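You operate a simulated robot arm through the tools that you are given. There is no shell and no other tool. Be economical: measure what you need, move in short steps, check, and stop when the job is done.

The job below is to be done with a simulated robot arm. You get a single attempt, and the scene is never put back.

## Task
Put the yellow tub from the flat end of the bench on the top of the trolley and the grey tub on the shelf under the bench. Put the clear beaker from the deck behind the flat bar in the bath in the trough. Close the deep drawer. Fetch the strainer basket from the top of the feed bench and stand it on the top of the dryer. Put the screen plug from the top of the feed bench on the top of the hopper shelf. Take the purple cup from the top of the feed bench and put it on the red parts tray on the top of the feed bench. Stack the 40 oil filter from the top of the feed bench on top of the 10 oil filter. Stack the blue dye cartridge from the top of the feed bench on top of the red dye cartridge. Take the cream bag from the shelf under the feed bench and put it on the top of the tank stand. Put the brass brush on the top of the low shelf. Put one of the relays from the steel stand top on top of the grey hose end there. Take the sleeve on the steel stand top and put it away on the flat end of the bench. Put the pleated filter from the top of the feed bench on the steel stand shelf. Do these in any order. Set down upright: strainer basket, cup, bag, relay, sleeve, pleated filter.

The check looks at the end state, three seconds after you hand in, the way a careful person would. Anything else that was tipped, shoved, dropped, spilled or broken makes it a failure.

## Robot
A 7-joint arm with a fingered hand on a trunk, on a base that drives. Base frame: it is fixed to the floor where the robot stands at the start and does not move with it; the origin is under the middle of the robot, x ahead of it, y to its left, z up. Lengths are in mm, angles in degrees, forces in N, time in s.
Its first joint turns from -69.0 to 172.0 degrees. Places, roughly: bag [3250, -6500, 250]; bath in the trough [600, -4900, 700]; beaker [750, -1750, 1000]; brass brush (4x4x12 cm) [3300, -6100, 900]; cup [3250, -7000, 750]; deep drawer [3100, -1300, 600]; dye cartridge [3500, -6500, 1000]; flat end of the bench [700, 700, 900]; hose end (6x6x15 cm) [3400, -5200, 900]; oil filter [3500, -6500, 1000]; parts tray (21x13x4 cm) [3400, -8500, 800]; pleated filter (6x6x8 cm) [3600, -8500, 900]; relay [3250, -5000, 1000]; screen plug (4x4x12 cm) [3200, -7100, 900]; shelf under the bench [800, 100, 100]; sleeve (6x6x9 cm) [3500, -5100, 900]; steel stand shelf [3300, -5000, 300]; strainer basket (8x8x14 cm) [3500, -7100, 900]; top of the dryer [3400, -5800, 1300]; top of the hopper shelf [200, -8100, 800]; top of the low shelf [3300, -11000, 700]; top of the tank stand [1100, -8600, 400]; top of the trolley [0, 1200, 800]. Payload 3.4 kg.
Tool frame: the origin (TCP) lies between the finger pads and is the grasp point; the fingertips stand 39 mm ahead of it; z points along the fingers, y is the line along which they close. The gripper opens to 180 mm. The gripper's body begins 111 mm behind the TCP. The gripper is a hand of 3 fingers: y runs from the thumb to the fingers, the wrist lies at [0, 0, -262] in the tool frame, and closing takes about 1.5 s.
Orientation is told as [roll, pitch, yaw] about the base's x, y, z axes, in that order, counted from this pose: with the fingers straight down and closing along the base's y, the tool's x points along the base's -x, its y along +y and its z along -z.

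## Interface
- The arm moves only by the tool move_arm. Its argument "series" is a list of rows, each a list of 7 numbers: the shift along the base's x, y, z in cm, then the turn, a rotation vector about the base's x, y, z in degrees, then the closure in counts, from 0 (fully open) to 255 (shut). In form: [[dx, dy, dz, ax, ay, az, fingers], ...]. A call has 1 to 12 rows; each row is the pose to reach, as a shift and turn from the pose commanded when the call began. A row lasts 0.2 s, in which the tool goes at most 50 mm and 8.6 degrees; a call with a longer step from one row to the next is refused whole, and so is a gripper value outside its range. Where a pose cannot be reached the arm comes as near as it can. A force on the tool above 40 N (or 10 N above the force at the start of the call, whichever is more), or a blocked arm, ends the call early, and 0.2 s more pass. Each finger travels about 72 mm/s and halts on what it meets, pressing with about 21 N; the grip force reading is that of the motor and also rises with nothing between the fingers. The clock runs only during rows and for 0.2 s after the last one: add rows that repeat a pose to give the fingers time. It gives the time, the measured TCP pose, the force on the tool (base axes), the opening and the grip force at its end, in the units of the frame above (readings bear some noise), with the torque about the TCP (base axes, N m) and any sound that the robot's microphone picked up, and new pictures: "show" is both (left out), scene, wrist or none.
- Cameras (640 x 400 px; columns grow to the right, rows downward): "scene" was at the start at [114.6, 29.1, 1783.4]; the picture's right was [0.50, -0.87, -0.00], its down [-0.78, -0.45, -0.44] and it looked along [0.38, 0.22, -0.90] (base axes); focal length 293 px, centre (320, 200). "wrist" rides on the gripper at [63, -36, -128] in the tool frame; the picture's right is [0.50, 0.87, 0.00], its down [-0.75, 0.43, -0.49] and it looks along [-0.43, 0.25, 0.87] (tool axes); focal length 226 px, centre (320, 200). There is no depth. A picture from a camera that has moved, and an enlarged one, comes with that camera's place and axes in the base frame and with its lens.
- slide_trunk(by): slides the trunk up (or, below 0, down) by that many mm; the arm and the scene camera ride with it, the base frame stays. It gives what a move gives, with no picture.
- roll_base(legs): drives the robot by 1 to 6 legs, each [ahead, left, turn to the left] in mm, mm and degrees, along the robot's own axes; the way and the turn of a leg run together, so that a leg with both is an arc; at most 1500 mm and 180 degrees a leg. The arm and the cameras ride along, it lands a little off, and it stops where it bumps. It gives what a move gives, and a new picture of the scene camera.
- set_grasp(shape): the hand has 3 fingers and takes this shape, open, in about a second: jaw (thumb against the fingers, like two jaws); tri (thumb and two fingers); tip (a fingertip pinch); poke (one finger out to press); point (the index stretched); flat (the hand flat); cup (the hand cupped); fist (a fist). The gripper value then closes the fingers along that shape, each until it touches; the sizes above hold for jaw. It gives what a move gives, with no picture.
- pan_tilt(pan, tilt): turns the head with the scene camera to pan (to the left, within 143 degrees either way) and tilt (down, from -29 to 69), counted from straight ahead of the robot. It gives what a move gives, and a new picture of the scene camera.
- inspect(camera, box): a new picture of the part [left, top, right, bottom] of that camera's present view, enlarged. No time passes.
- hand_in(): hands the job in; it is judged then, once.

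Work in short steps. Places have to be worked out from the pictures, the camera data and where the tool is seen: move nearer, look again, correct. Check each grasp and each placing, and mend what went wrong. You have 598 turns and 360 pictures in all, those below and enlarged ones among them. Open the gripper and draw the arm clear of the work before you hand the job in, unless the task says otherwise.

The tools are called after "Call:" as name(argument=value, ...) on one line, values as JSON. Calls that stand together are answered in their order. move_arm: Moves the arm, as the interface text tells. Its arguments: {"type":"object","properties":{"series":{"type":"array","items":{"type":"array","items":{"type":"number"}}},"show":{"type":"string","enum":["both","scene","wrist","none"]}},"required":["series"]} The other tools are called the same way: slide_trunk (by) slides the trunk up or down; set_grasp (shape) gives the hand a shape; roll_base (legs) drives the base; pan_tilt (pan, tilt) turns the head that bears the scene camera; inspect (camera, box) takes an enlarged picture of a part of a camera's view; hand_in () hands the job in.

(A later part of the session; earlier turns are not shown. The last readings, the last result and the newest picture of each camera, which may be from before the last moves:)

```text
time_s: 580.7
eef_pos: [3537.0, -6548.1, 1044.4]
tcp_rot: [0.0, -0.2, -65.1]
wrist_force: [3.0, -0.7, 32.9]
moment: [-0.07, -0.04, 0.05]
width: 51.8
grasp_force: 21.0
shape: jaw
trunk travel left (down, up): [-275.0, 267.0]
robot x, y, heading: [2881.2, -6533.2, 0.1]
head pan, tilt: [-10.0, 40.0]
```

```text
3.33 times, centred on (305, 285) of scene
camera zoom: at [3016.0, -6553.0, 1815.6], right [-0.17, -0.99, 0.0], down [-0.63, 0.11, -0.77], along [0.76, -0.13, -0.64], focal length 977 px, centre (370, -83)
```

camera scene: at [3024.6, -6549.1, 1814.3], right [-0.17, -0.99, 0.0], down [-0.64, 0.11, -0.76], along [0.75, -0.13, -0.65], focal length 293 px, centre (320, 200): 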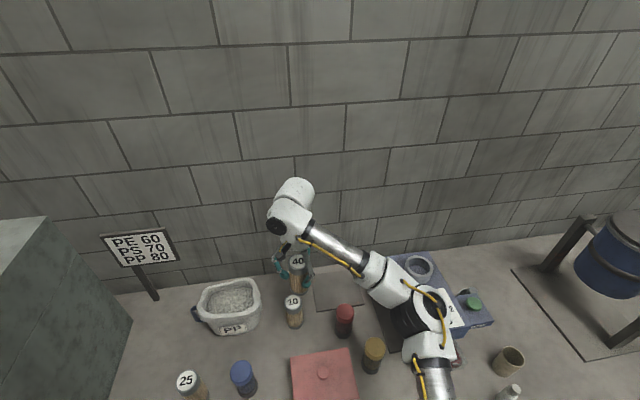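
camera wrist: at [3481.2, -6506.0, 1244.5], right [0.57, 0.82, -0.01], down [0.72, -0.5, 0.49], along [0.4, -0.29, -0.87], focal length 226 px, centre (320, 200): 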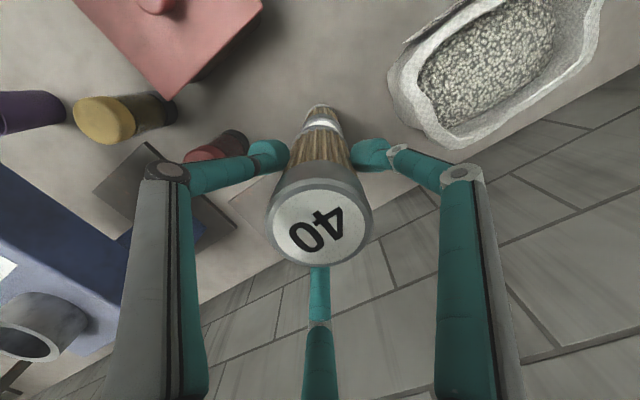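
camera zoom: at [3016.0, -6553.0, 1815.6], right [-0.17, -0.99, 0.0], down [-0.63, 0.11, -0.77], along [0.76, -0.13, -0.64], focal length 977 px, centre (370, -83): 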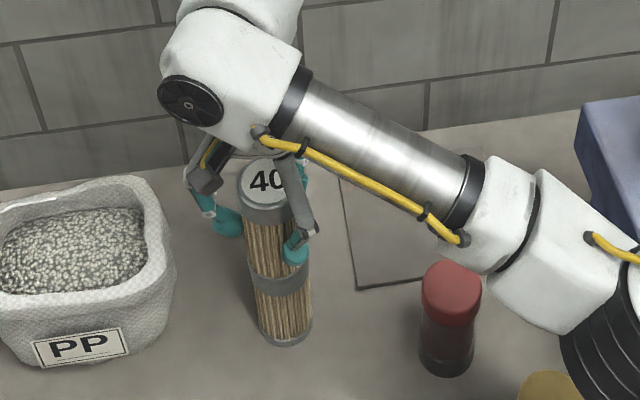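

The 40 filter rests on the 10, aligned, with a 33 N push. I'll relieve the push, then open.

Call:
move_arm(series=[[0, 0, 0.3, 0, 0, 0, 255], [0, 0, 0.6, 0, 0, 0, 255], [0, 0, 0.6, 0, 0, 0, 220], [0, 0, 0.6, 0, 0, 0, 170], [0, 0, 0.6, 0, 0, 0, 130], [0, 0, 0.6, 0, 0, 0, 110], [0, 0, 0.6, 0, 0, 0, 110]], show="wrist")

```text
time_s: 582.3
eef_pos: [3538.5, -6549.3, 1043.4]
tcp_rot: [-0.5, -0.2, -65.1]
wrist_force: [-0.3, 0.3, -0.2]
moment: [0.01, 0.01, 0.0]
width: 101.7
grasp_force: 0.1
shape: jaw
trunk travel left (down, up): [-275.0, 267.0]
robot x, y, heading: [2873.8, -6533.6, -0.1]
head pan, tilt: [-10.0, 40.0]
camera wrist: at [3480.9, -6505.8, 1171.6], right [0.57, 0.82, -0.01], down [0.72, -0.5, 0.49], along [0.4, -0.29, -0.87], focal length 226 px, centre (320, 200)
```

wrist: 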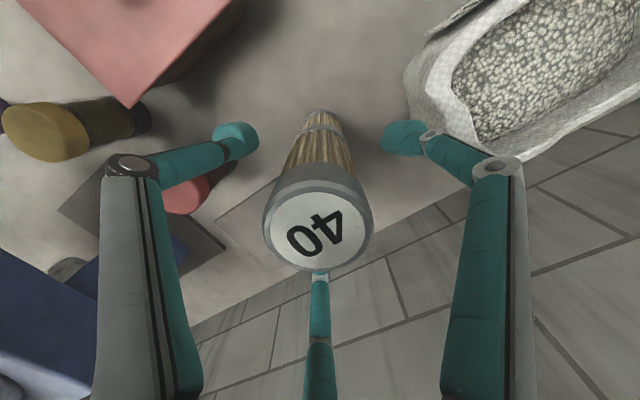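

The stack stands. I'll rise straight up slowly until the fingers clear it, then move back.

Call:
move_arm(series=[[0, 0, 1, 0, 0, 0, 110], [0, 0, 2, 0, 0, 0, 110], [0, 0, 4, 0, 0, 0, 110], [0, 0, 6, 0, 0, 0, 110], [0, 0, 8, 0, 0, 0, 110], [0, 0, 10.5, 0, 0, 0, 110], [0, 0, 13, 0, 0, 0, 110], [-3, 0, 15, 0, 0, 0, 60], [-7, 0, 16, 0, 0, 0, 0], [-11, 1, 16, 0, 0, 0, 0], [-15, 2, 16, 0, 0, 0, 0]], show="both")

```text
time_s: 584.7
eef_pos: [3383.9, -6528.0, 1206.9]
tcp_rot: [-0.4, -0.2, -65.0]
wrist_force: [0.9, 0.2, 0.2]
moment: [-0.03, -0.02, 0.0]
width: 180.1
grasp_force: 0.1
shape: jaw
trunk travel left (down, up): [-275.0, 267.0]
robot x, y, heading: [2876.2, -6535.7, 0.2]
head pan, tilt: [-10.0, 40.0]
camera scene: at [3021.2, -6553.2, 1814.6], right [-0.17, -0.99, 0.0], down [-0.64, 0.11, -0.76], along [0.75, -0.13, -0.64], focal length 293 px, centre (320, 200)
camera wrist: at [3327.3, -6485.3, 1335.8], right [0.57, 0.82, -0.01], down [0.72, -0.5, 0.49], along [0.4, -0.29, -0.87], focal length 226 px, centre (320, 200)
```

scene: 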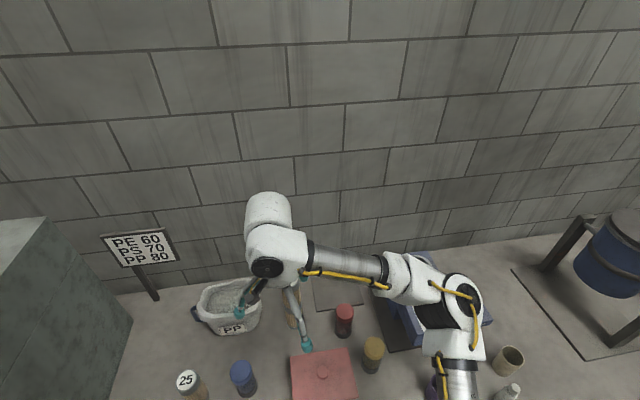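
wrist: 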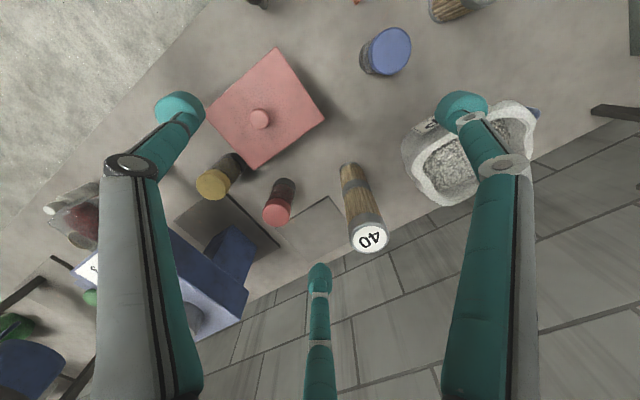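

The filter stack stands. Next is the blue cartridge, its top at about (3358,-6390, z≈955), with the red one at about (3479,-6706). I'll move over the blue one with yaw -90.

Call:
move_arm(series=[[0, 3, 0, 0, 0, -6, 60], [0, 6, -2, 0, 0, -12, 120], [-1, 9, -4, 0, 0, -18, 120], [-2, 12, -7, 0, 0, -25, 120], [-2.6, 13.8, -10, 0, 0.4, -25, 120], [-2.6, 13.8, -13, 0, 0.4, -25, 120], [-2.6, 13.8, -13, 0, 0.4, -25, 120], [-2.6, 13.8, -13, 0, 0.4, -25, 120], [-2.6, 13.8, -13, 0, 0.4, -25, 120], [-2.6, 13.8, -13, 0, 0.4, -25, 120]], show="wrist")

```text
time_s: 586.9
eef_pos: [3361.0, -6389.8, 1075.4]
tcp_rot: [-0.9, -0.1, -90.1]
wrist_force: [-0.6, -0.1, 0.1]
moment: [0.01, -0.03, -0.05]
width: 96.0
grasp_force: 0.0
shape: jaw
trunk travel left (down, up): [-275.0, 267.0]
robot x, y, heading: [2876.4, -6534.0, 0.2]
head pan, tilt: [-10.0, 40.0]
camera wrist: at [3327.7, -6326.0, 1203.3], right [0.87, 0.5, -0.01], down [0.44, -0.75, 0.49], along [0.23, -0.43, -0.87], focal length 226 px, centre (320, 200)
```

wrist: 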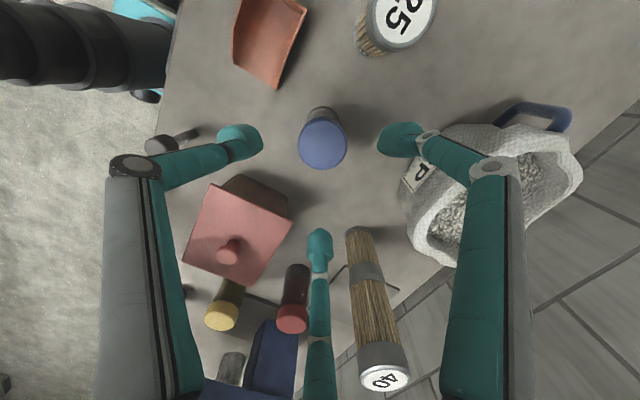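

Centred within a few mm. I'll descend to z≈975 and check, then grip.

Call:
move_arm(series=[[-0.1, 0, -3, 0, 0.8, 0, 120], [-0.1, 0.2, -6, 0, 0.8, 0, 120], [-0.1, 0.2, -9, 0, 0.8, 0, 120]], show="wrist")

```text
time_s: 587.7
eef_pos: [3364.1, -6387.9, 983.1]
tcp_rot: [-1.8, -0.1, -90.2]
wrist_force: [0.0, -0.1, -0.2]
moment: [0.0, 0.0, -0.01]
width: 95.9
grasp_force: 0.2
shape: jaw
trunk travel left (down, up): [-275.0, 267.0]
robot x, y, heading: [2874.7, -6534.2, 0.2]
head pan, tilt: [-10.0, 40.0]
camera wrist: at [3332.1, -6324.2, 1112.1], right [0.87, 0.5, -0.03], down [0.45, -0.75, 0.48], along [0.22, -0.43, -0.88], focal length 226 px, centre (320, 200)
```

wrist: 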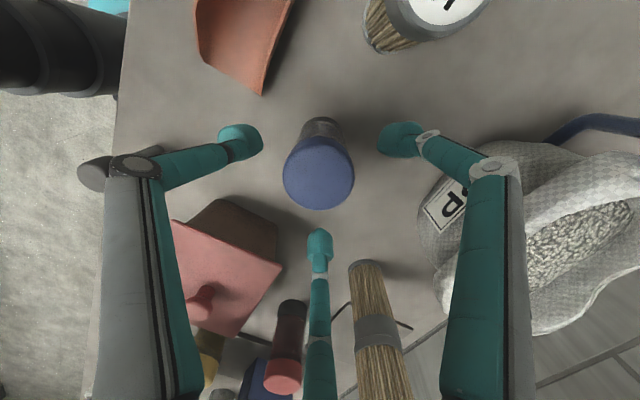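

Two views put the cartridge top at z≈930 with the TCP well centred. I'll level the tool, descend to z≈905 and close.

Call:
move_arm(series=[[0, 0, -2.5, 0, -1, 0, 120], [0, 0, -5, 0, -1.8, 0, 120], [0, 0, -7.6, 0, -1.8, 0, 120], [0, 0, -7.6, 0, -1.8, 0, 180], [0, 0, -7.6, 0, -1.8, 0, 255], [0, 0, -7.6, 0, -1.8, 0, 255], [0, 0, -7.6, 0, -1.8, 0, 255]], show="wrist")

```text
time_s: 589.3
eef_pos: [3363.2, -6386.7, 907.6]
tcp_rot: [0.1, 0.0, -90.1]
wrist_force: [0.8, 0.9, 0.0]
moment: [0.0, 0.02, -0.01]
width: 50.6
grasp_force: 21.0
shape: jaw
trunk travel left (down, up): [-275.0, 267.0]
robot x, y, heading: [2877.3, -6533.6, 0.2]
head pan, tilt: [-10.0, 40.0]
camera wrist: at [3326.4, -6323.9, 1035.5], right [0.87, 0.5, 0.0], down [0.43, -0.75, 0.49], along [0.25, -0.43, -0.87], focal length 226 px, centre (320, 200)
```

wrist: 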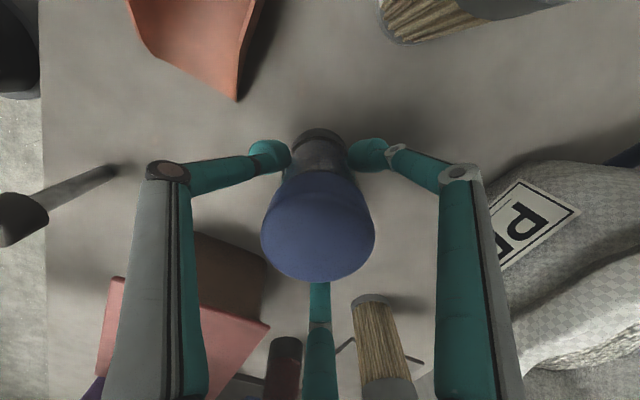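

Gripped the blue cartridge. I'll lift it to z≈1150 and carry it around the filter stack towards the red one at about (3489,-6715), turning to yaw -60 to keep the fingers off the dispenser.

Call:
move_arm(series=[[0, 0, 1, 0, 0, 0, 255], [0, 0, 4, 0, 0, 0, 255], [0, 0, 8, 0, 0, 0, 255], [0, 0, 12, 0, 0, 0, 255], [0, 0, 16, 0, 0, 0, 255], [0, 0, 20, 0, 0, 0, 255], [-1.5, 0, 24, 0, 0, 0, 255], [-3, -3, 25, 0, 0, 4, 255], [-4, -7, 25, 0, 0, 8, 255], [-4, -11, 25, 0, 0, 12, 255], [-4, -15, 25, 0, 0, 16, 255], [-3, -19, 25, 0, 0, 20, 255]], show="none")

Call:
move_arm(series=[[1, -3, 0, 0, 0, 3, 255], [3.5, -6, 0, 0, 0, 6, 255], [6.5, -9, 0, 0, 0, 10, 255], [9.5, -11.5, 0, 0, 0, 10, 255], [12.5, -13, 0, 0, 0, 10, 255], [15, -13.5, 0, 0, 0, 10, 255], [15, -13.5, 0, 0, 0, 10, 255], [15, -13.5, 0, 0, 0, 10, 255], [15, -13.5, 0, 0, 0, 10, 255], [15, -13.5, 0, 0, 0, 10, 255], [15, -13.5, 0, 0, 0, 10, 255]], show="both")

```text
time_s: 591.9
eef_pos: [3334.8, -6580.6, 1158.0]
tcp_rot: [0.1, 0.0, -69.9]
wrist_force: [-1.7, -1.5, -1.4]
moment: [0.01, -0.02, 0.01]
width: 50.6
grasp_force: 21.1
shape: jaw
trunk travel left (down, up): [-275.0, 267.0]
robot x, y, heading: [2874.2, -6536.0, 0.3]
head pan, tilt: [-10.0, 40.0]
```

```text
time_s: 594.3
eef_pos: [3478.3, -6713.2, 1159.9]
tcp_rot: [0.2, -0.1, -60.1]
wrist_force: [0.3, -0.6, -1.5]
moment: [-0.01, 0.0, -0.01]
width: 50.5
grasp_force: 20.9
shape: jaw
trunk travel left (down, up): [-275.0, 267.0]
robot x, y, heading: [2880.1, -6532.9, 0.4]
head pan, tilt: [-10.0, 40.0]
camera scene: at [3023.7, -6555.6, 1814.3], right [-0.17, -0.99, 0.0], down [-0.64, 0.11, -0.76], along [0.75, -0.13, -0.65], focal length 293 px, centre (320, 200)
camera wrist: at [3416.4, -6675.7, 1287.4], right [0.5, 0.87, 0.0], down [0.75, -0.44, 0.49], along [0.43, -0.25, -0.87], focal length 226 px, centre (320, 200)
```

scene: 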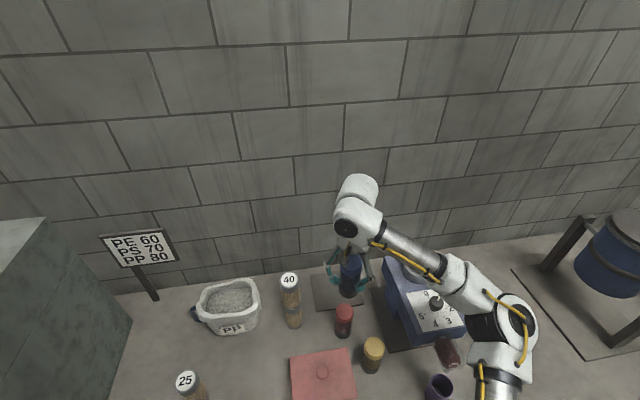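
wrist: 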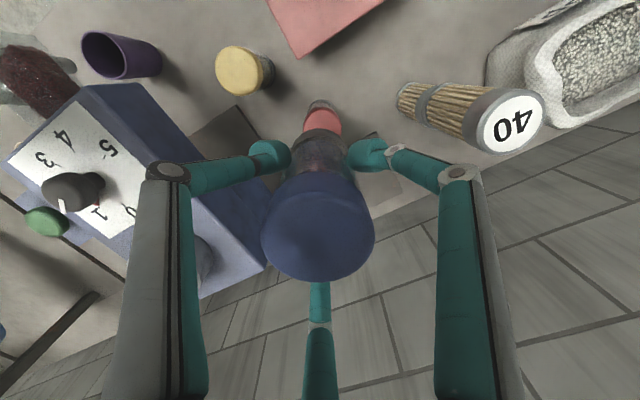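

Call:
inspect(camera="scene", box=[290, 235, 420, 355])

Call:
inspect(camera="wrist", box=[230, 70, 410, 270])

```text
3.33 times, centred on (355, 295) of scene
camera zoom: at [3023.7, -6555.6, 1814.3], right [-0.17, -0.99, 0.0], down [-0.64, 0.11, -0.76], along [0.75, -0.13, -0.65], focal length 977 px, centre (203, -117)
```

zoom: 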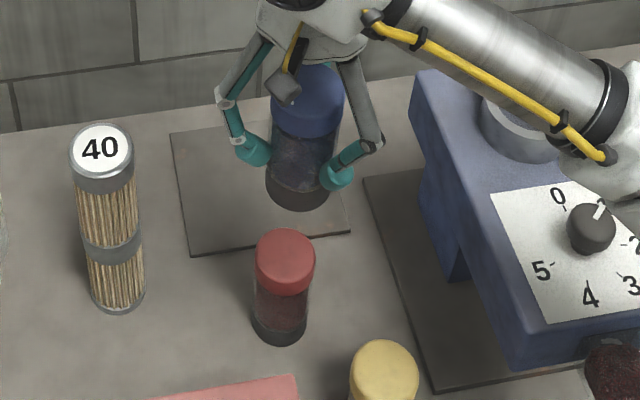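

```text
2.00 times, centred on (320, 170) of wrist
camera zoom: at [3416.4, -6675.7, 1287.4], right [0.5, 0.87, 0.0], down [0.75, -0.44, 0.49], along [0.43, -0.25, -0.87], focal length 452 px, centre (320, 260)
```

zoom: 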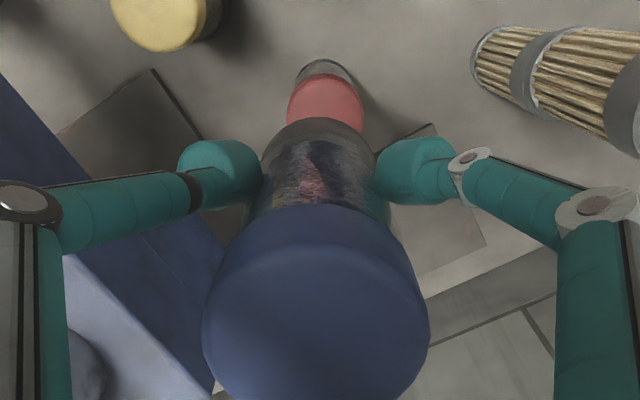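

With the table at z≈821 (derived from the filter stacking), the red top is at about (3478,-6710, 935), so the TCP is aligned. I'll lower 11 cm slowly and inspect.

Call:
move_arm(series=[[0, 0.1, -1, 0, 0, 0, 255], [0, 0.2, -2, 0, 0, 0, 255], [0, 0.2, -3, 0, 0, 0, 255], [0, 0.2, -4, 0, 0, 0, 255], [0, 0.2, -5, 0, 0, 0, 255], [0, 0.2, -6, 0, 0, 0, 255], [0, 0.2, -7, 0, 0, 0, 255], [0, 0.2, -8, 0, 0, 0, 255], [0, 0.2, -9, 0, 0, 0, 255], [0, 0.2, -10, 0, 0, 0, 255], [0, 0.2, -11, 0, 0, 0, 255], [0, 0.2, -11, 0, 0, 0, 255]], show="none")

Call:
inspect(camera="scene", box=[290, 235, 420, 355])

Call:
inspect(camera="wrist", box=[230, 70, 410, 270])

```text
time_s: 596.9
eef_pos: [3480.8, -6712.5, 1050.2]
tcp_rot: [0.1, 0.1, -60.0]
wrist_force: [0.3, 0.5, -1.2]
moment: [-0.04, 0.0, -0.02]
width: 50.6
grasp_force: 21.0
shape: jaw
trunk travel left (down, up): [-275.0, 267.0]
robot x, y, heading: [2875.5, -6532.0, 0.3]
head pan, tilt: [-10.0, 40.0]
```

```text
3.33 times, centred on (355, 295) of scene
camera zoom: at [3023.6, -6555.7, 1814.3], right [-0.17, -0.99, 0.0], down [-0.64, 0.11, -0.76], along [0.75, -0.13, -0.65], focal length 977 px, centre (203, -117)
```

zoom: 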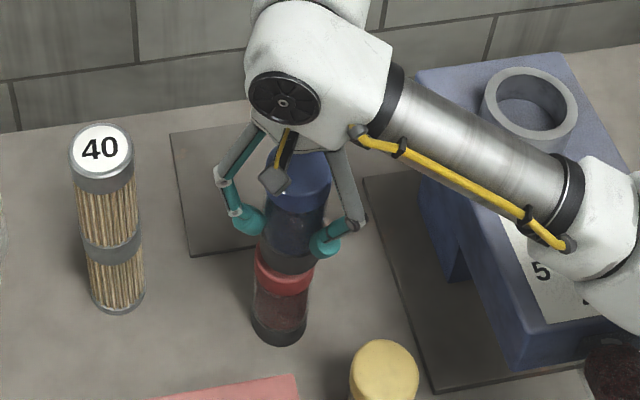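

```text
2.00 times, centred on (320, 170) of wrist
camera zoom: at [3419.0, -6675.8, 1177.2], right [0.5, 0.87, 0.0], down [0.75, -0.44, 0.49], along [0.43, -0.25, -0.87], focal length 452 px, centre (320, 260)
```

zoom: 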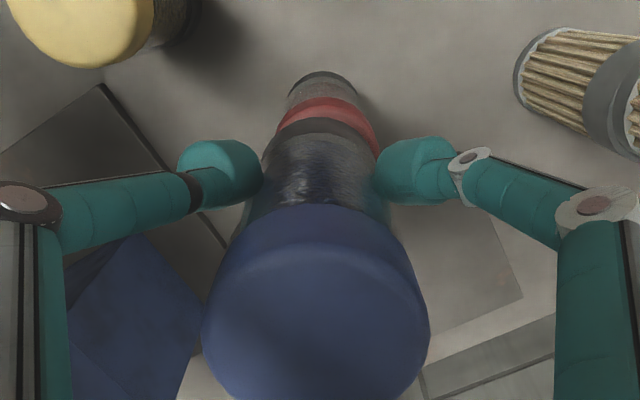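

Nearly perfectly aligned (within 3 mm). I'll lower in fine steps to contact.

Call:
move_arm(series=[[0, 0.2, -0.4, 0, 0, 0, 255], [0, 0.2, -0.8, 0, 0, 0, 255], [0, 0.2, -1.2, 0, 0, 0, 255], [0, 0.2, -1.6, 0, 0, 0, 255], [0, 0.2, -2.0, 0, 0, 0, 255], [0, 0.2, -2.3, 0, 0, 0, 255]], show="none")

```text
time_s: 598.3
eef_pos: [3482.5, -6709.9, 1035.1]
tcp_rot: [0.9, -0.3, -60.1]
wrist_force: [-4.5, -1.5, 26.1]
moment: [-0.16, 0.36, 0.02]
width: 53.0
grasp_force: 20.7
shape: jaw
trunk travel left (down, up): [-275.0, 267.0]
robot x, y, heading: [2876.1, -6537.4, -0.1]
head pan, tilt: [-10.0, 40.0]
stopped in row 6: the force on the tool passed its limit (the readings are from after the stop); the commanded pose is now the measured one
```

Contact. I'll ease up, open, and check.

Call:
move_arm(series=[[0, 0, 0.25, 0, 0, 0, 255], [0, 0, 0.3, 0, 0, 0, 230], [0, 0, 0.3, 0, 0, 0, 190], [0, 0, 0.3, 0, 0, 0, 150], [0, 0, 0.3, 0, 0, 0, 120], [0, 0, 0.3, 0, 0, 0, 110], [0, 0, 0.3, 0, 0, 0, 110]], show="wrist")

Call:
inspect(camera="scene", box=[290, 235, 420, 355])

```text
time_s: 599.9
eef_pos: [3483.5, -6709.1, 1034.4]
tcp_rot: [0.5, -0.2, -60.1]
wrist_force: [0.4, 0.3, 0.3]
moment: [0.01, 0.0, 0.01]
width: 101.7
grasp_force: 0.0
shape: jaw
trunk travel left (down, up): [-275.0, 267.0]
robot x, y, heading: [2875.7, -6530.9, 0.3]
head pan, tilt: [-10.0, 40.0]
camera wrist: at [3419.5, -6671.5, 1160.9], right [0.5, 0.87, 0.01], down [0.75, -0.44, 0.5], along [0.43, -0.25, -0.87], focal length 226 px, centre (320, 200)
```

wrist: 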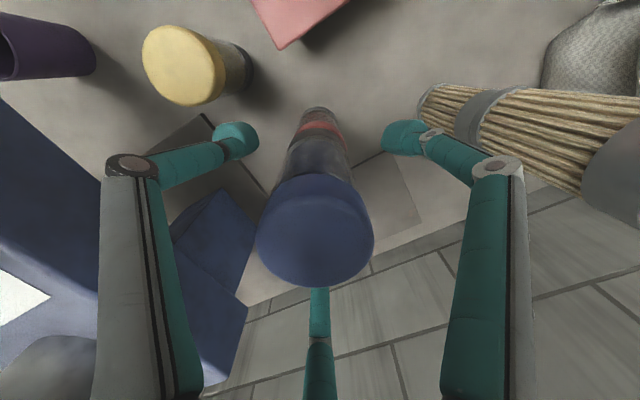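

```text
3.33 times, centred on (355, 295) of scene
camera zoom: at [3024.0, -6555.5, 1814.2], right [-0.17, -0.99, 0.0], down [-0.64, 0.11, -0.76], along [0.75, -0.13, -0.65], focal length 977 px, centre (203, -117)
```

zoom: 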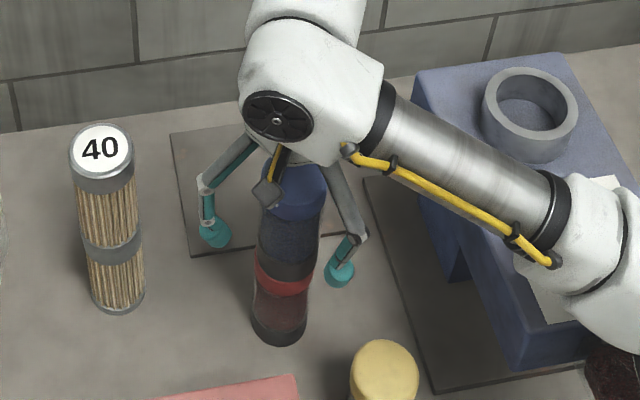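

The blue cartridge stands on the red one. I'll rise straight up and draw back.

Call:
move_arm(series=[[0, 0, 1, 0, 0, 0, 110], [0, 0, 2, 0, 0, 0, 110], [0, 0, 4, 0, 0, 0, 110], [0, 0, 6, 0, 0, 0, 110], [0, 0, 8, 0, 0, 0, 110], [0, 0, 10.5, 0, 0, 0, 110], [0, 0, 13, 0, 0, 0, 110], [-3, 0, 15, 0, 0, 0, 110], [-7, 0, 16, 0, 0, 0, 60], [-11, 0, 16, 0, 0, 0, 0], [-15, 0, 16, 0, 0, 0, 0]], show="scene")

```text
time_s: 602.3
eef_pos: [3333.0, -6710.2, 1194.2]
tcp_rot: [0.7, -0.2, -60.1]
wrist_force: [-0.2, 0.4, 0.4]
moment: [-0.01, -0.03, -0.01]
width: 180.0
grasp_force: 0.0
shape: jaw
trunk travel left (down, up): [-275.0, 267.0]
robot x, y, heading: [2877.5, -6537.8, 0.2]
head pan, tilt: [-10.0, 40.0]
camera scene: at [3019.9, -6556.8, 1814.7], right [-0.17, -0.99, 0.0], down [-0.63, 0.11, -0.76], along [0.75, -0.13, -0.64], focal length 293 px, centre (320, 200)
```

scene: 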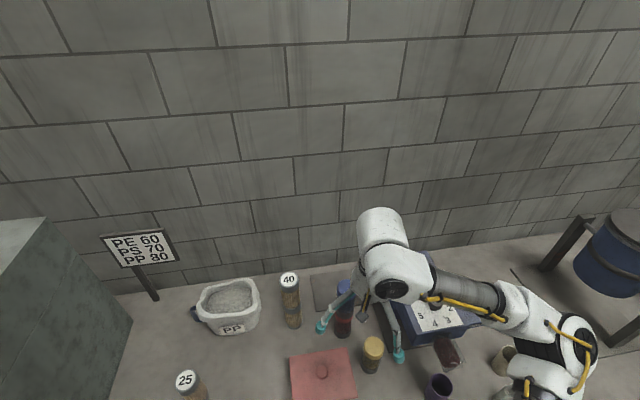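

Both stacks are done. Now I'll go right to the cup, the strainer basket and the screen plug near y≈-7000.

Call:
roll_base(legs=[[-150, 0, 0], [0, -480, 0]])

Call:
move_arm(series=[[0, 0, 0, 0, 0, 0, 0], [0, 0, 0, 0, 0, 0, 0], [0, 0, 0, 0, 0, 0, 0], [0, 0, 0, 0, 0, 0, 0], [0, 0, 0, 0, 0, 0, 0], [0, 0, 0, 0, 0, 0, 0]], show="both")

```text
time_s: 606.1
eef_pos: [3188.4, -7180.1, 1196.3]
tcp_rot: [0.4, -0.9, -59.9]
wrist_force: [0.4, 0.1, -0.9]
moment: [-0.01, -0.01, 0.01]
width: 179.8
grasp_force: 0.2
shape: jaw
trunk travel left (down, up): [-275.0, 267.0]
robot x, y, heading: [2733.2, -7013.1, 0.1]
head pan, tilt: [-10.0, 40.0]
camera scene: at [2875.5, -7019.7, 1814.6], right [-0.17, -0.99, 0.01], down [-0.64, 0.1, -0.77], along [0.75, -0.13, -0.64], focal length 293 px, centre (320, 200)
```

scene: 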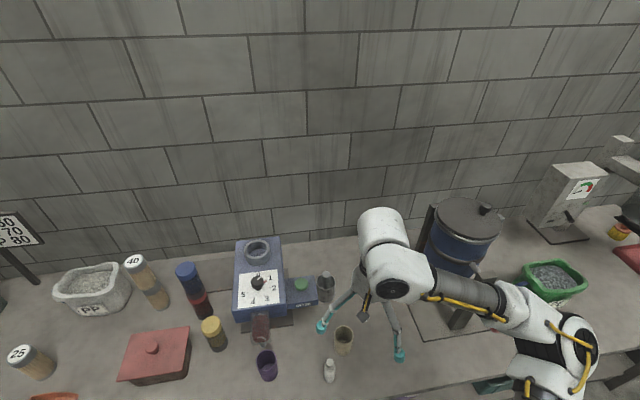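

```text
time_s: 607.5
eef_pos: [3186.6, -7186.1, 1195.8]
tcp_rot: [0.6, -0.6, -59.9]
wrist_force: [-1.2, 0.3, -0.2]
moment: [-0.03, -0.01, 0.01]
width: 179.6
grasp_force: 0.1
shape: jaw
trunk travel left (down, up): [-275.0, 267.0]
robot x, y, heading: [2735.1, -7014.1, 0.3]
head pan, tilt: [-10.0, 40.0]
camera scene: at [2876.3, -7038.8, 1814.4], right [-0.17, -0.99, 0.0], down [-0.64, 0.11, -0.76], along [0.75, -0.13, -0.65], focal length 293 px, centre (320, 200)
camera wrist: at [3121.9, -7147.7, 1322.1], right [0.5, 0.87, 0.0], down [0.75, -0.43, 0.5], along [0.44, -0.25, -0.86], focal length 226 px, centre (320, 200)
```

scene: 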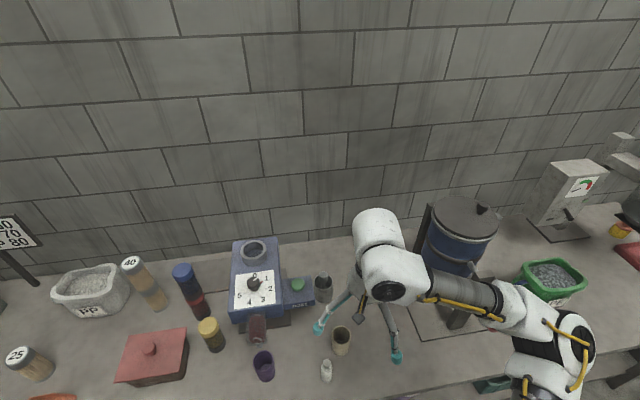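
wrist: 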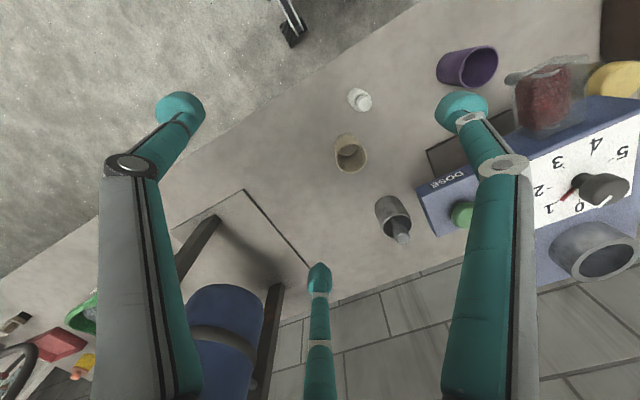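

Call:
inspect(camera="wrist", box=[310, 40, 530, 260])

Call:
inspect(camera="scene", box=[230, 250, 410, 390])

```text
1.82 times, centred on (420, 150) of wrist
camera zoom: at [3121.9, -7147.7, 1322.1], right [0.5, 0.87, 0.0], down [0.75, -0.43, 0.5], along [0.44, -0.25, -0.86], focal length 411 px, centre (138, 291)
```

zoom: 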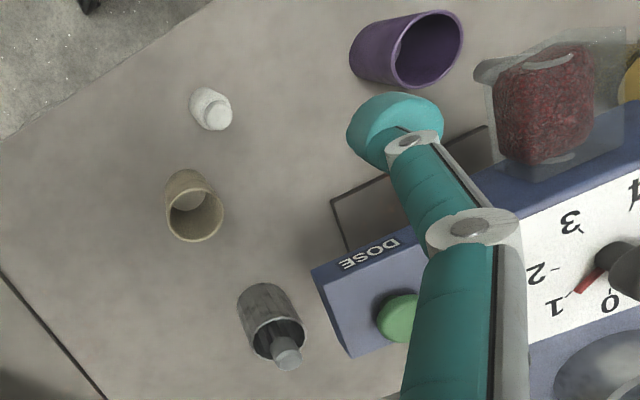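

```text
2.86 times, centred on (320, 320) of scene
camera zoom: at [2876.3, -7038.8, 1814.4], right [-0.17, -0.99, 0.0], down [-0.64, 0.11, -0.76], along [0.75, -0.13, -0.65], focal length 837 px, centre (320, -143)
```

zoom: 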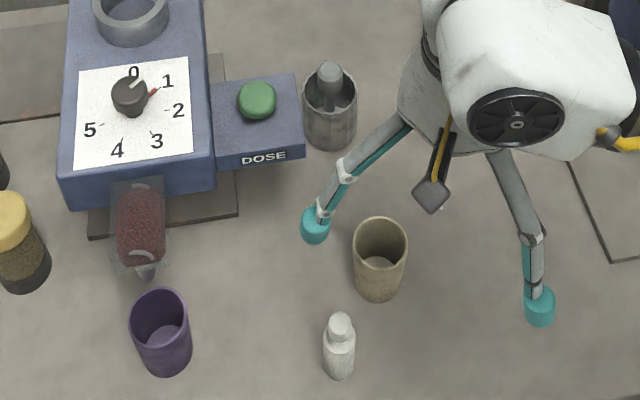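

The strainer basket (with its centre rod) is at about (3465,-7152), the screen plug is the white piece, and the purple cup is the target cup. I'll drive ahead and hover over the basket with yaw 0 to avoid the DOSE box.

Call:
roll_base(legs=[[130, 0, 0]])

Call:
move_arm(series=[[1, 0, 0, 0, 0, 8, 0], [2, 0, 0, 0, 0, 16, 0], [4, 0.5, 0, 0, 0, 24, 0], [6, 1, 0, 0, 0, 32, 30], [8, 1.5, 0, 0, 0, 40, 60], [10, 2, -1, 0, 0, 48, 90], [12, 2.5, -2, 0, 0, 56, 100], [13.5, 3, -3, 0, 0, 60, 100], [14, 3.3, -6, 0, 0, 60, 100], [14, 3.3, -6, 0, 0, 60, 100], [14, 3.3, -6, 0, 0, 60, 100], [14, 3.3, -6, 0, 0, 60, 100]], show="wrist")

```text
time_s: 608.8
eef_pos: [3317.5, -7193.4, 1193.4]
tcp_rot: [0.7, -0.2, -59.8]
wrist_force: [-0.4, 0.3, -0.6]
moment: [0.03, 0.03, 0.01]
width: 180.0
grasp_force: 0.0
shape: jaw
trunk travel left (down, up): [-275.0, 267.0]
robot x, y, heading: [2860.2, -7015.9, 0.2]
head pan, tilt: [-10.0, 40.0]
camera scene: at [3007.9, -7041.5, 1814.3], right [-0.17, -0.99, 0.0], down [-0.64, 0.11, -0.76], along [0.75, -0.13, -0.65], focal length 293 px, centre (320, 200)
```

scene: 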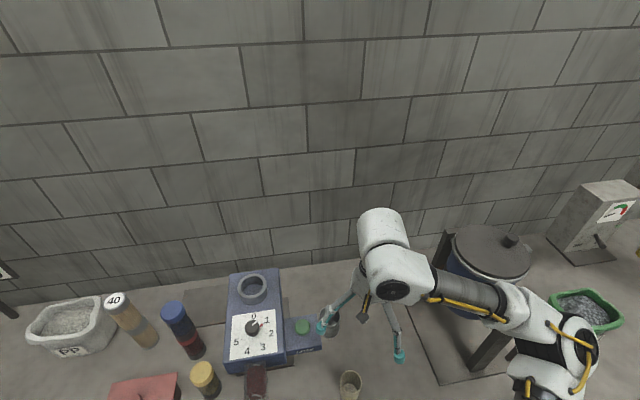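

```text
time_s: 611.4
eef_pos: [3454.9, -7157.5, 1134.0]
tcp_rot: [0.7, -0.7, 0.1]
wrist_force: [-0.3, 0.1, 0.1]
moment: [-0.03, 0.0, 0.0]
width: 110.0
grasp_force: 0.0
shape: jaw
trunk travel left (down, up): [-275.0, 267.0]
robot x, y, heading: [2863.2, -7017.5, 0.2]
head pan, tilt: [-10.0, 40.0]
camera wrist: at [3391.4, -7194.5, 1260.4], right [-0.5, 0.87, 0.01], down [0.75, 0.43, 0.51], along [0.43, 0.26, -0.86], focal length 226 px, centre (320, 200)
```

wrist: 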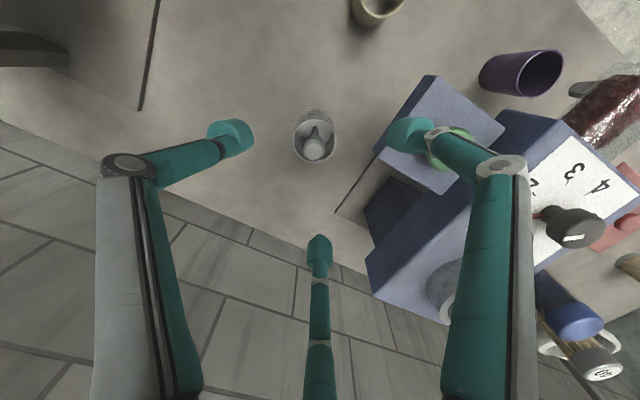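

The basket is at about (3466,-7151). I'll correct, narrow the fingers a bit, and descend to z≈990 to check against the DOSE box.

Call:
move_arm(series=[[0.5, 0.3, -2, 0.3, 0, 0, 115], [1, 0.6, -5, 0.7, 0.7, 0, 115], [1, 0.6, -8, 0.7, 0.7, 0, 115], [1, 0.6, -11, 0.7, 0.7, 0, 115], [1, 0.6, -14, 0.7, 0.7, 0, 115]], show="wrist")

```text
time_s: 612.6
eef_pos: [3466.5, -7151.0, 996.7]
tcp_rot: [1.5, 0.2, 0.0]
wrist_force: [-0.5, 0.7, 0.1]
moment: [0.01, -0.01, 0.01]
width: 99.5
grasp_force: 0.1
shape: jaw
trunk travel left (down, up): [-275.0, 267.0]
robot x, y, heading: [2861.1, -7013.6, 0.4]
head pan, tilt: [-10.0, 40.0]
camera wrist: at [3404.0, -7189.7, 1122.7], right [-0.5, 0.87, 0.02], down [0.75, 0.42, 0.5], along [0.42, 0.27, -0.86], focal length 226 px, centre (320, 200)
```

wrist: 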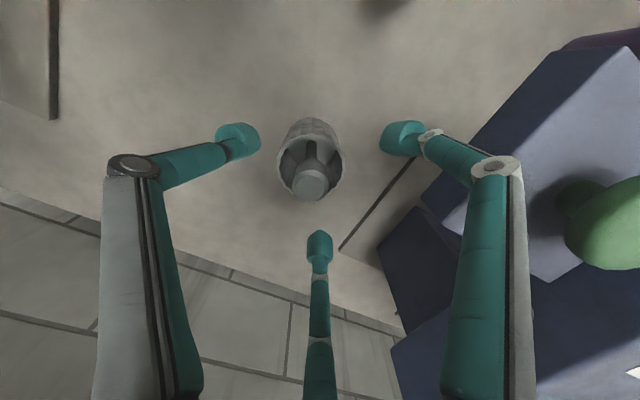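

I'll rotate to yaw -8 to keep the fingers off the DOSE corner (its top is at z≈990), level the tool, and descend further.

Call:
move_arm(series=[[0.2, -0.2, 0, -1, 0, -4, 115], [0.3, -0.4, 0, -1.5, 0, -8, 115], [0.3, -0.4, -2.5, -1.5, 0, -8, 115], [0.3, -0.4, -5, -1.5, 0, -8, 115]], show="wrist")

```text
time_s: 613.6
eef_pos: [3470.2, -7153.7, 945.9]
tcp_rot: [-0.2, 0.1, -8.1]
wrist_force: [0.3, -0.4, -0.4]
moment: [0.03, 0.01, 0.02]
width: 99.3
grasp_force: 0.0
shape: jaw
trunk travel left (down, up): [-275.0, 267.0]
robot x, y, heading: [2862.5, -7014.3, 0.5]
head pan, tilt: [-10.0, 40.0]
camera wrist: at [3403.6, -7180.3, 1074.4], right [-0.37, 0.93, 0.0], down [0.81, 0.33, 0.49], along [0.46, 0.18, -0.87], focal length 226 px, centre (320, 200)
```

wrist: 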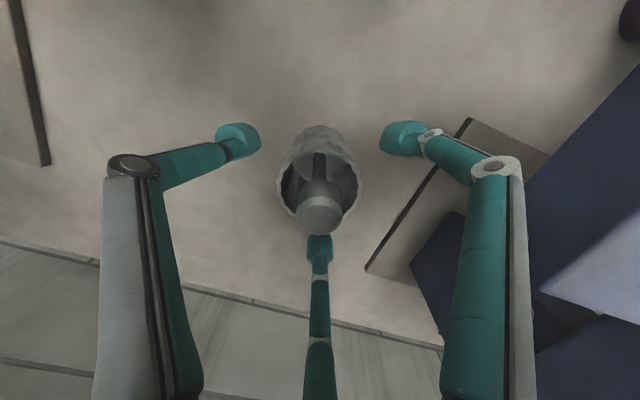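

Centred. I'll descend to z≈896 and close on the basket.

Call:
move_arm(series=[[0, 0, -2, 0, 0, 0, 115], [0, 0, -4, 0, 0, 0, 115], [0, 0, -5, 0, 0, 0, 115], [0, 0, -5, 0, 0, 0, 170], [0, 0, -5, 0, 0, 0, 255], [0, 0, -5, 0, 0, 0, 255], [0, 0, -5, 0, 0, 0, 255]], show="wrist")

```text
time_s: 615.2
eef_pos: [3467.4, -7153.2, 895.8]
tcp_rot: [-0.1, 0.0, -8.0]
wrist_force: [0.4, 0.6, 0.3]
moment: [0.02, -0.01, -0.04]
width: 61.6
grasp_force: 21.2
shape: jaw
trunk travel left (down, up): [-275.0, 267.0]
robot x, y, heading: [2860.6, -7018.6, 0.0]
head pan, tilt: [-10.0, 40.0]
camera wrist: at [3401.4, -7179.7, 1023.2], right [-0.38, 0.93, 0.0], down [0.81, 0.33, 0.49], along [0.46, 0.18, -0.87], focal length 226 px, centre (320, 200)
```

wrist: 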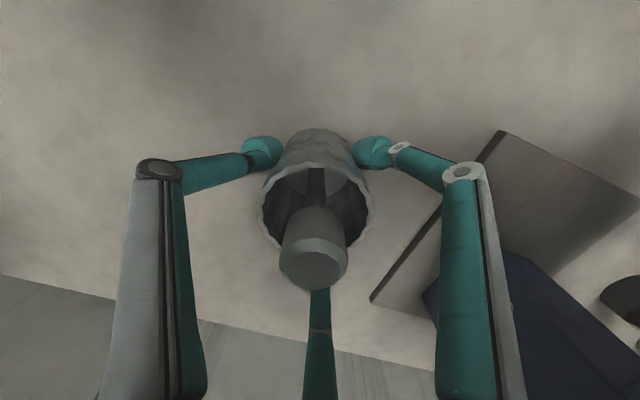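

Gripped at 62 mm. I'll lift straight up clear of the DOSE box and draw back.

Call:
move_arm(series=[[0, 0, 1, 0, 0, 0, 255], [0, 0, 4, 0, 0, 0, 255], [0, 0, 8, 0, 0, 0, 255], [0, 0, 12, 0, 0, 0, 255], [0, 0, 16, 0, 0, 0, 255], [0, 0, 20, 0, 0, 0, 255], [0, 0, 24, 0, 0, 0, 255], [-3, 0, 27, 0, 0, 0, 255], [-7, 0, 28, 0, 0, 0, 255], [-11, 0, 28, 0, 0, 0, 255], [-15, 0, 28, 0, 0, 0, 255]], show="wrist")

```text
time_s: 617.6
eef_pos: [3314.2, -7157.3, 1175.6]
tcp_rot: [-0.1, 0.0, -8.0]
wrist_force: [-0.7, 0.6, -1.4]
moment: [0.02, -0.05, -0.01]
width: 61.3
grasp_force: 21.1
shape: jaw
trunk travel left (down, up): [-275.0, 267.0]
robot x, y, heading: [2859.6, -7017.5, 0.1]
head pan, tilt: [-10.0, 40.0]
camera wrist: at [3248.0, -7183.5, 1304.0], right [-0.37, 0.93, 0.0], down [0.81, 0.33, 0.49], along [0.46, 0.18, -0.87], focal length 226 px, centre (320, 200)
```

wrist: 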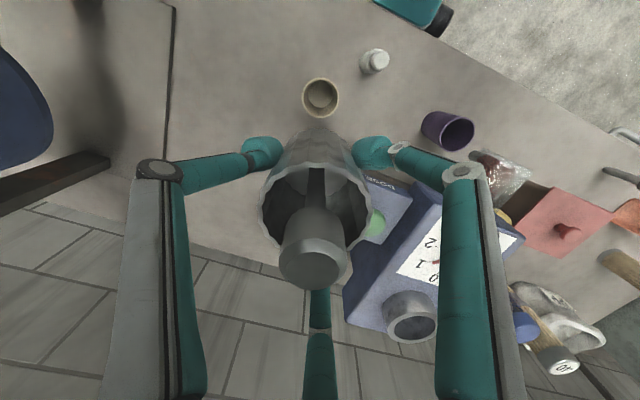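

The basket is held. I'll back off to x≈2450 and drive left to the dryer.

Call:
roll_base(legs=[[-410, 0, 0], [0, 1200, 0]])

Call:
slide_trunk(by=240)

Call:
pan_tilt(pan=0, tilt=40)

```text
time_s: 625.9
eef_pos: [2886.2, -5946.6, 1174.7]
tcp_rot: [0.1, 0.1, -7.0]
wrist_force: [-0.8, -0.1, -1.1]
moment: [-0.02, 0.05, 0.04]
width: 61.7
grasp_force: 21.3
shape: jaw
trunk travel left (down, up): [-275.0, 267.0]
robot x, y, heading: [2432.9, -5807.0, 1.4]
head pan, tilt: [-10.0, 40.0]
camera scene: at [2574.1, -5838.1, 1814.2], right [-0.15, -0.99, -0.01], down [-0.64, 0.1, -0.76], along [0.75, -0.11, -0.65], focal length 293 px, centre (320, 200)
```

scene: 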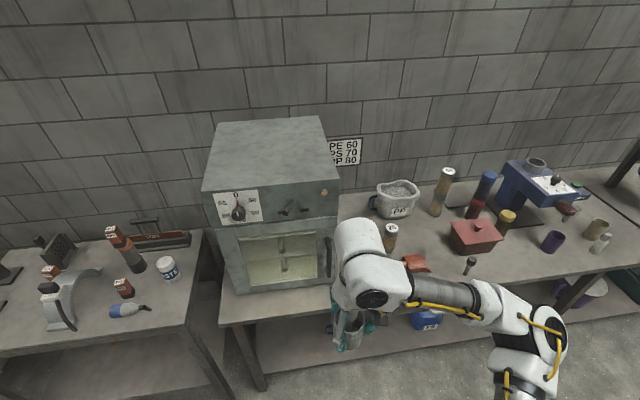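

```text
time_s: 628.4
eef_pos: [2882.8, -5937.5, 1417.1]
tcp_rot: [-0.2, -0.1, -7.1]
wrist_force: [0.5, -0.4, -1.9]
moment: [0.02, 0.0, 0.03]
width: 61.6
grasp_force: 20.9
shape: jaw
trunk travel left (down, up): [-515.0, 27.0]
robot x, y, heading: [2428.1, -5808.9, 1.2]
head pan, tilt: [-10.0, 40.0]
```

```text
time_s: 629.1
eef_pos: [2882.5, -5937.5, 1416.2]
tcp_rot: [-0.2, 0.0, -7.1]
wrist_force: [-0.7, -0.1, -1.0]
moment: [0.0, 0.03, 0.01]
width: 61.5
grasp_force: 21.1
shape: jaw
trunk travel left (down, up): [-515.0, 27.0]
robot x, y, heading: [2430.1, -5811.1, 1.3]
head pan, tilt: [0.0, 40.0]
camera scene: at [2490.2, -5817.0, 2054.7], right [0.02, -1.0, 0.0], down [-0.64, -0.01, -0.76], along [0.76, 0.02, -0.65], focal length 293 px, centre (320, 200)
```

scene: 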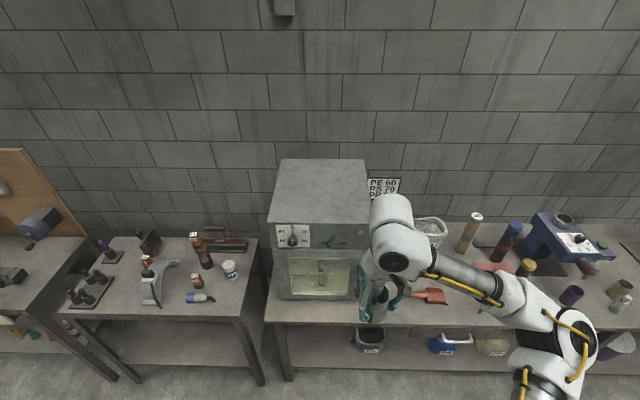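

The dryer top spans x≈3250..3650, y≈-5610..-5980 at z≈1300. I'll raise the hand a little, then drive ahead and left so the basket comes over the top.

Call:
move_arm(series=[[0, 0, 2, 0, 0, 0, 255], [0, 0, 5, 0, 0, 0, 255]], show="none")

Call:
roll_base(legs=[[0, 120, -1.3], [400, 0, 0]])

Call:
move_arm(series=[[3, 0, 0, 0, 0, 0, 255], [6, 0, 0, 0, 0, 0, 255], [9, 0, 0, 0, 0, 0, 255], [9, 0, 0, 0, 0, 0, 255], [9, 0, 0, 0, 0, 0, 255], [9, 0, 0, 0, 0, 0, 255], [9, 0, 0, 0, 0, 0, 255], [9, 0, 0, 0, 0, 0, 255]], show="both")

```text
time_s: 629.7
eef_pos: [2880.0, -5937.2, 1470.2]
tcp_rot: [-0.3, -0.2, -7.0]
wrist_force: [-0.2, 0.5, -2.6]
moment: [0.02, -0.02, 0.02]
width: 61.7
grasp_force: 20.6
shape: jaw
trunk travel left (down, up): [-515.0, 27.0]
robot x, y, heading: [2425.3, -5810.6, 1.4]
head pan, tilt: [0.0, 40.0]
```

```text
time_s: 633.1
eef_pos: [3280.6, -5821.1, 1468.6]
tcp_rot: [-0.5, -0.2, -8.6]
wrist_force: [-0.3, -0.6, -2.1]
moment: [0.03, -0.01, -0.01]
width: 61.4
grasp_force: 20.9
shape: jaw
trunk travel left (down, up): [-515.0, 27.0]
robot x, y, heading: [2829.9, -5688.1, 0.1]
head pan, tilt: [0.0, 40.0]
camera scene: at [2895.0, -5733.8, 2053.4], right [0.0, -1.0, -0.02], down [-0.64, 0.02, -0.76], along [0.76, 0.01, -0.64], focal length 293 px, centre (320, 200)
```

scene: 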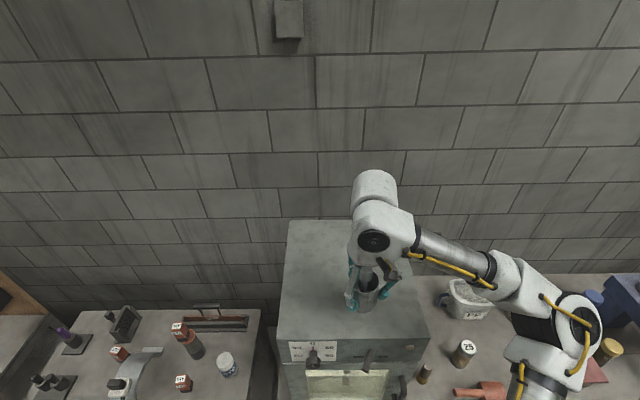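

```text
time_s: 634.9
eef_pos: [3368.1, -5797.3, 1473.2]
tcp_rot: [-1.4, -0.6, -8.7]
wrist_force: [-0.2, -0.5, -1.5]
moment: [0.01, 0.03, 0.02]
width: 60.9
grasp_force: 20.4
shape: jaw
trunk travel left (down, up): [-515.0, 27.0]
robot x, y, heading: [2831.8, -5690.3, 0.3]
head pan, tilt: [0.0, 40.0]
camera scene: at [2896.8, -5748.1, 2052.6], right [0.0, -1.0, -0.03], down [-0.65, 0.02, -0.76], along [0.76, 0.02, -0.65], focal length 293 px, centre (320, 200)
camera wrist: at [3300.2, -5819.0, 1601.0], right [-0.36, 0.93, -0.03], down [0.81, 0.33, 0.49], along [0.46, 0.16, -0.87], focal length 226 px, centre (320, 200)
```

scene: 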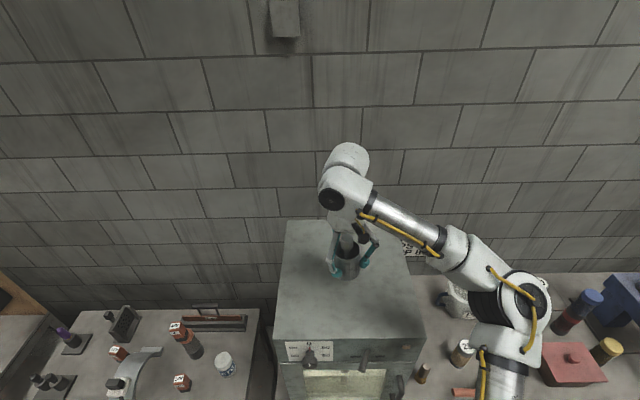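
wrist: 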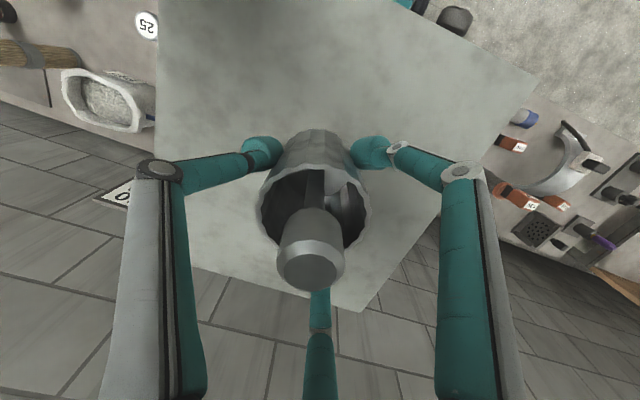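

Above the middle of the dryer top. I'll level the tool and lower it, first 7 cm, then in fine steps.

Call:
move_arm(series=[[0, 0, -1, 0.7, 0.3, 0, 255], [0, 0, -2, 1.4, 0.6, 0, 255], [0, 0, -3, 1.4, 0.6, 0, 255], [0, 0, -4, 1.4, 0.6, 0, 255], [0, 0, -5, 1.4, 0.6, 0, 255], [0, 0, -6, 1.4, 0.6, 0, 255], [0, 0, -6.5, 1.4, 0.6, 0, 255]], show="scene")

```text
time_s: 636.7
eef_pos: [3365.8, -5812.5, 1408.0]
tcp_rot: [0.0, 0.2, -8.9]
wrist_force: [0.3, 0.1, -2.4]
moment: [-0.03, 0.01, 0.02]
width: 60.8
grasp_force: 20.8
shape: jaw
trunk travel left (down, up): [-515.0, 27.0]
robot x, y, heading: [2832.8, -5700.7, -0.1]
head pan, tilt: [0.0, 40.0]
stopped in row 7: the arm was blocked; the commanded pose is now the measured one
camera scene: at [2896.7, -5752.1, 2053.4], right [0.0, -1.0, -0.02], down [-0.65, 0.02, -0.76], along [0.76, 0.01, -0.65], focal length 293 px, centre (320, 200)
```

scene: 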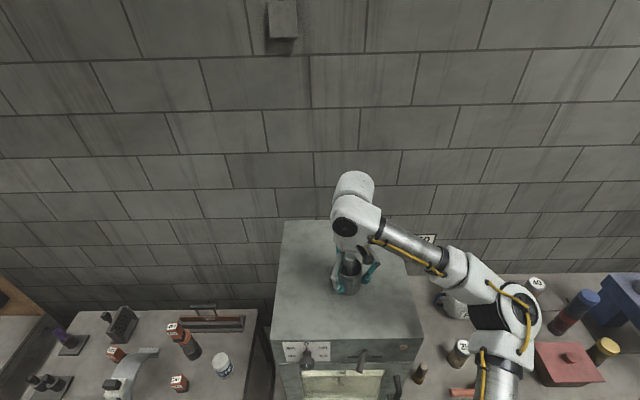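

Call:
move_arm(series=[[0, 0, -0.4, 0, 0, 0, 255], [0, 0, -0.8, 0, 0, 0, 255], [0, 0, -1.2, 0, 0, 0, 255], [0, 0, -1.6, 0, 0, 0, 255]], show="none")

```text
time_s: 637.7
eef_pos: [3368.5, -5767.9, 1400.6]
tcp_rot: [-2.1, -0.6, -9.2]
wrist_force: [-0.4, -1.2, 6.3]
moment: [-0.24, -0.2, -0.07]
width: 63.2
grasp_force: 21.1
shape: jaw
trunk travel left (down, up): [-515.0, 27.0]
robot x, y, heading: [2834.0, -5696.8, -0.2]
head pan, tilt: [0.0, 40.0]
stopped in row 4: the force on the tool passed its limit (the readings are from after the stop); the commanded pose is now the measured one
```

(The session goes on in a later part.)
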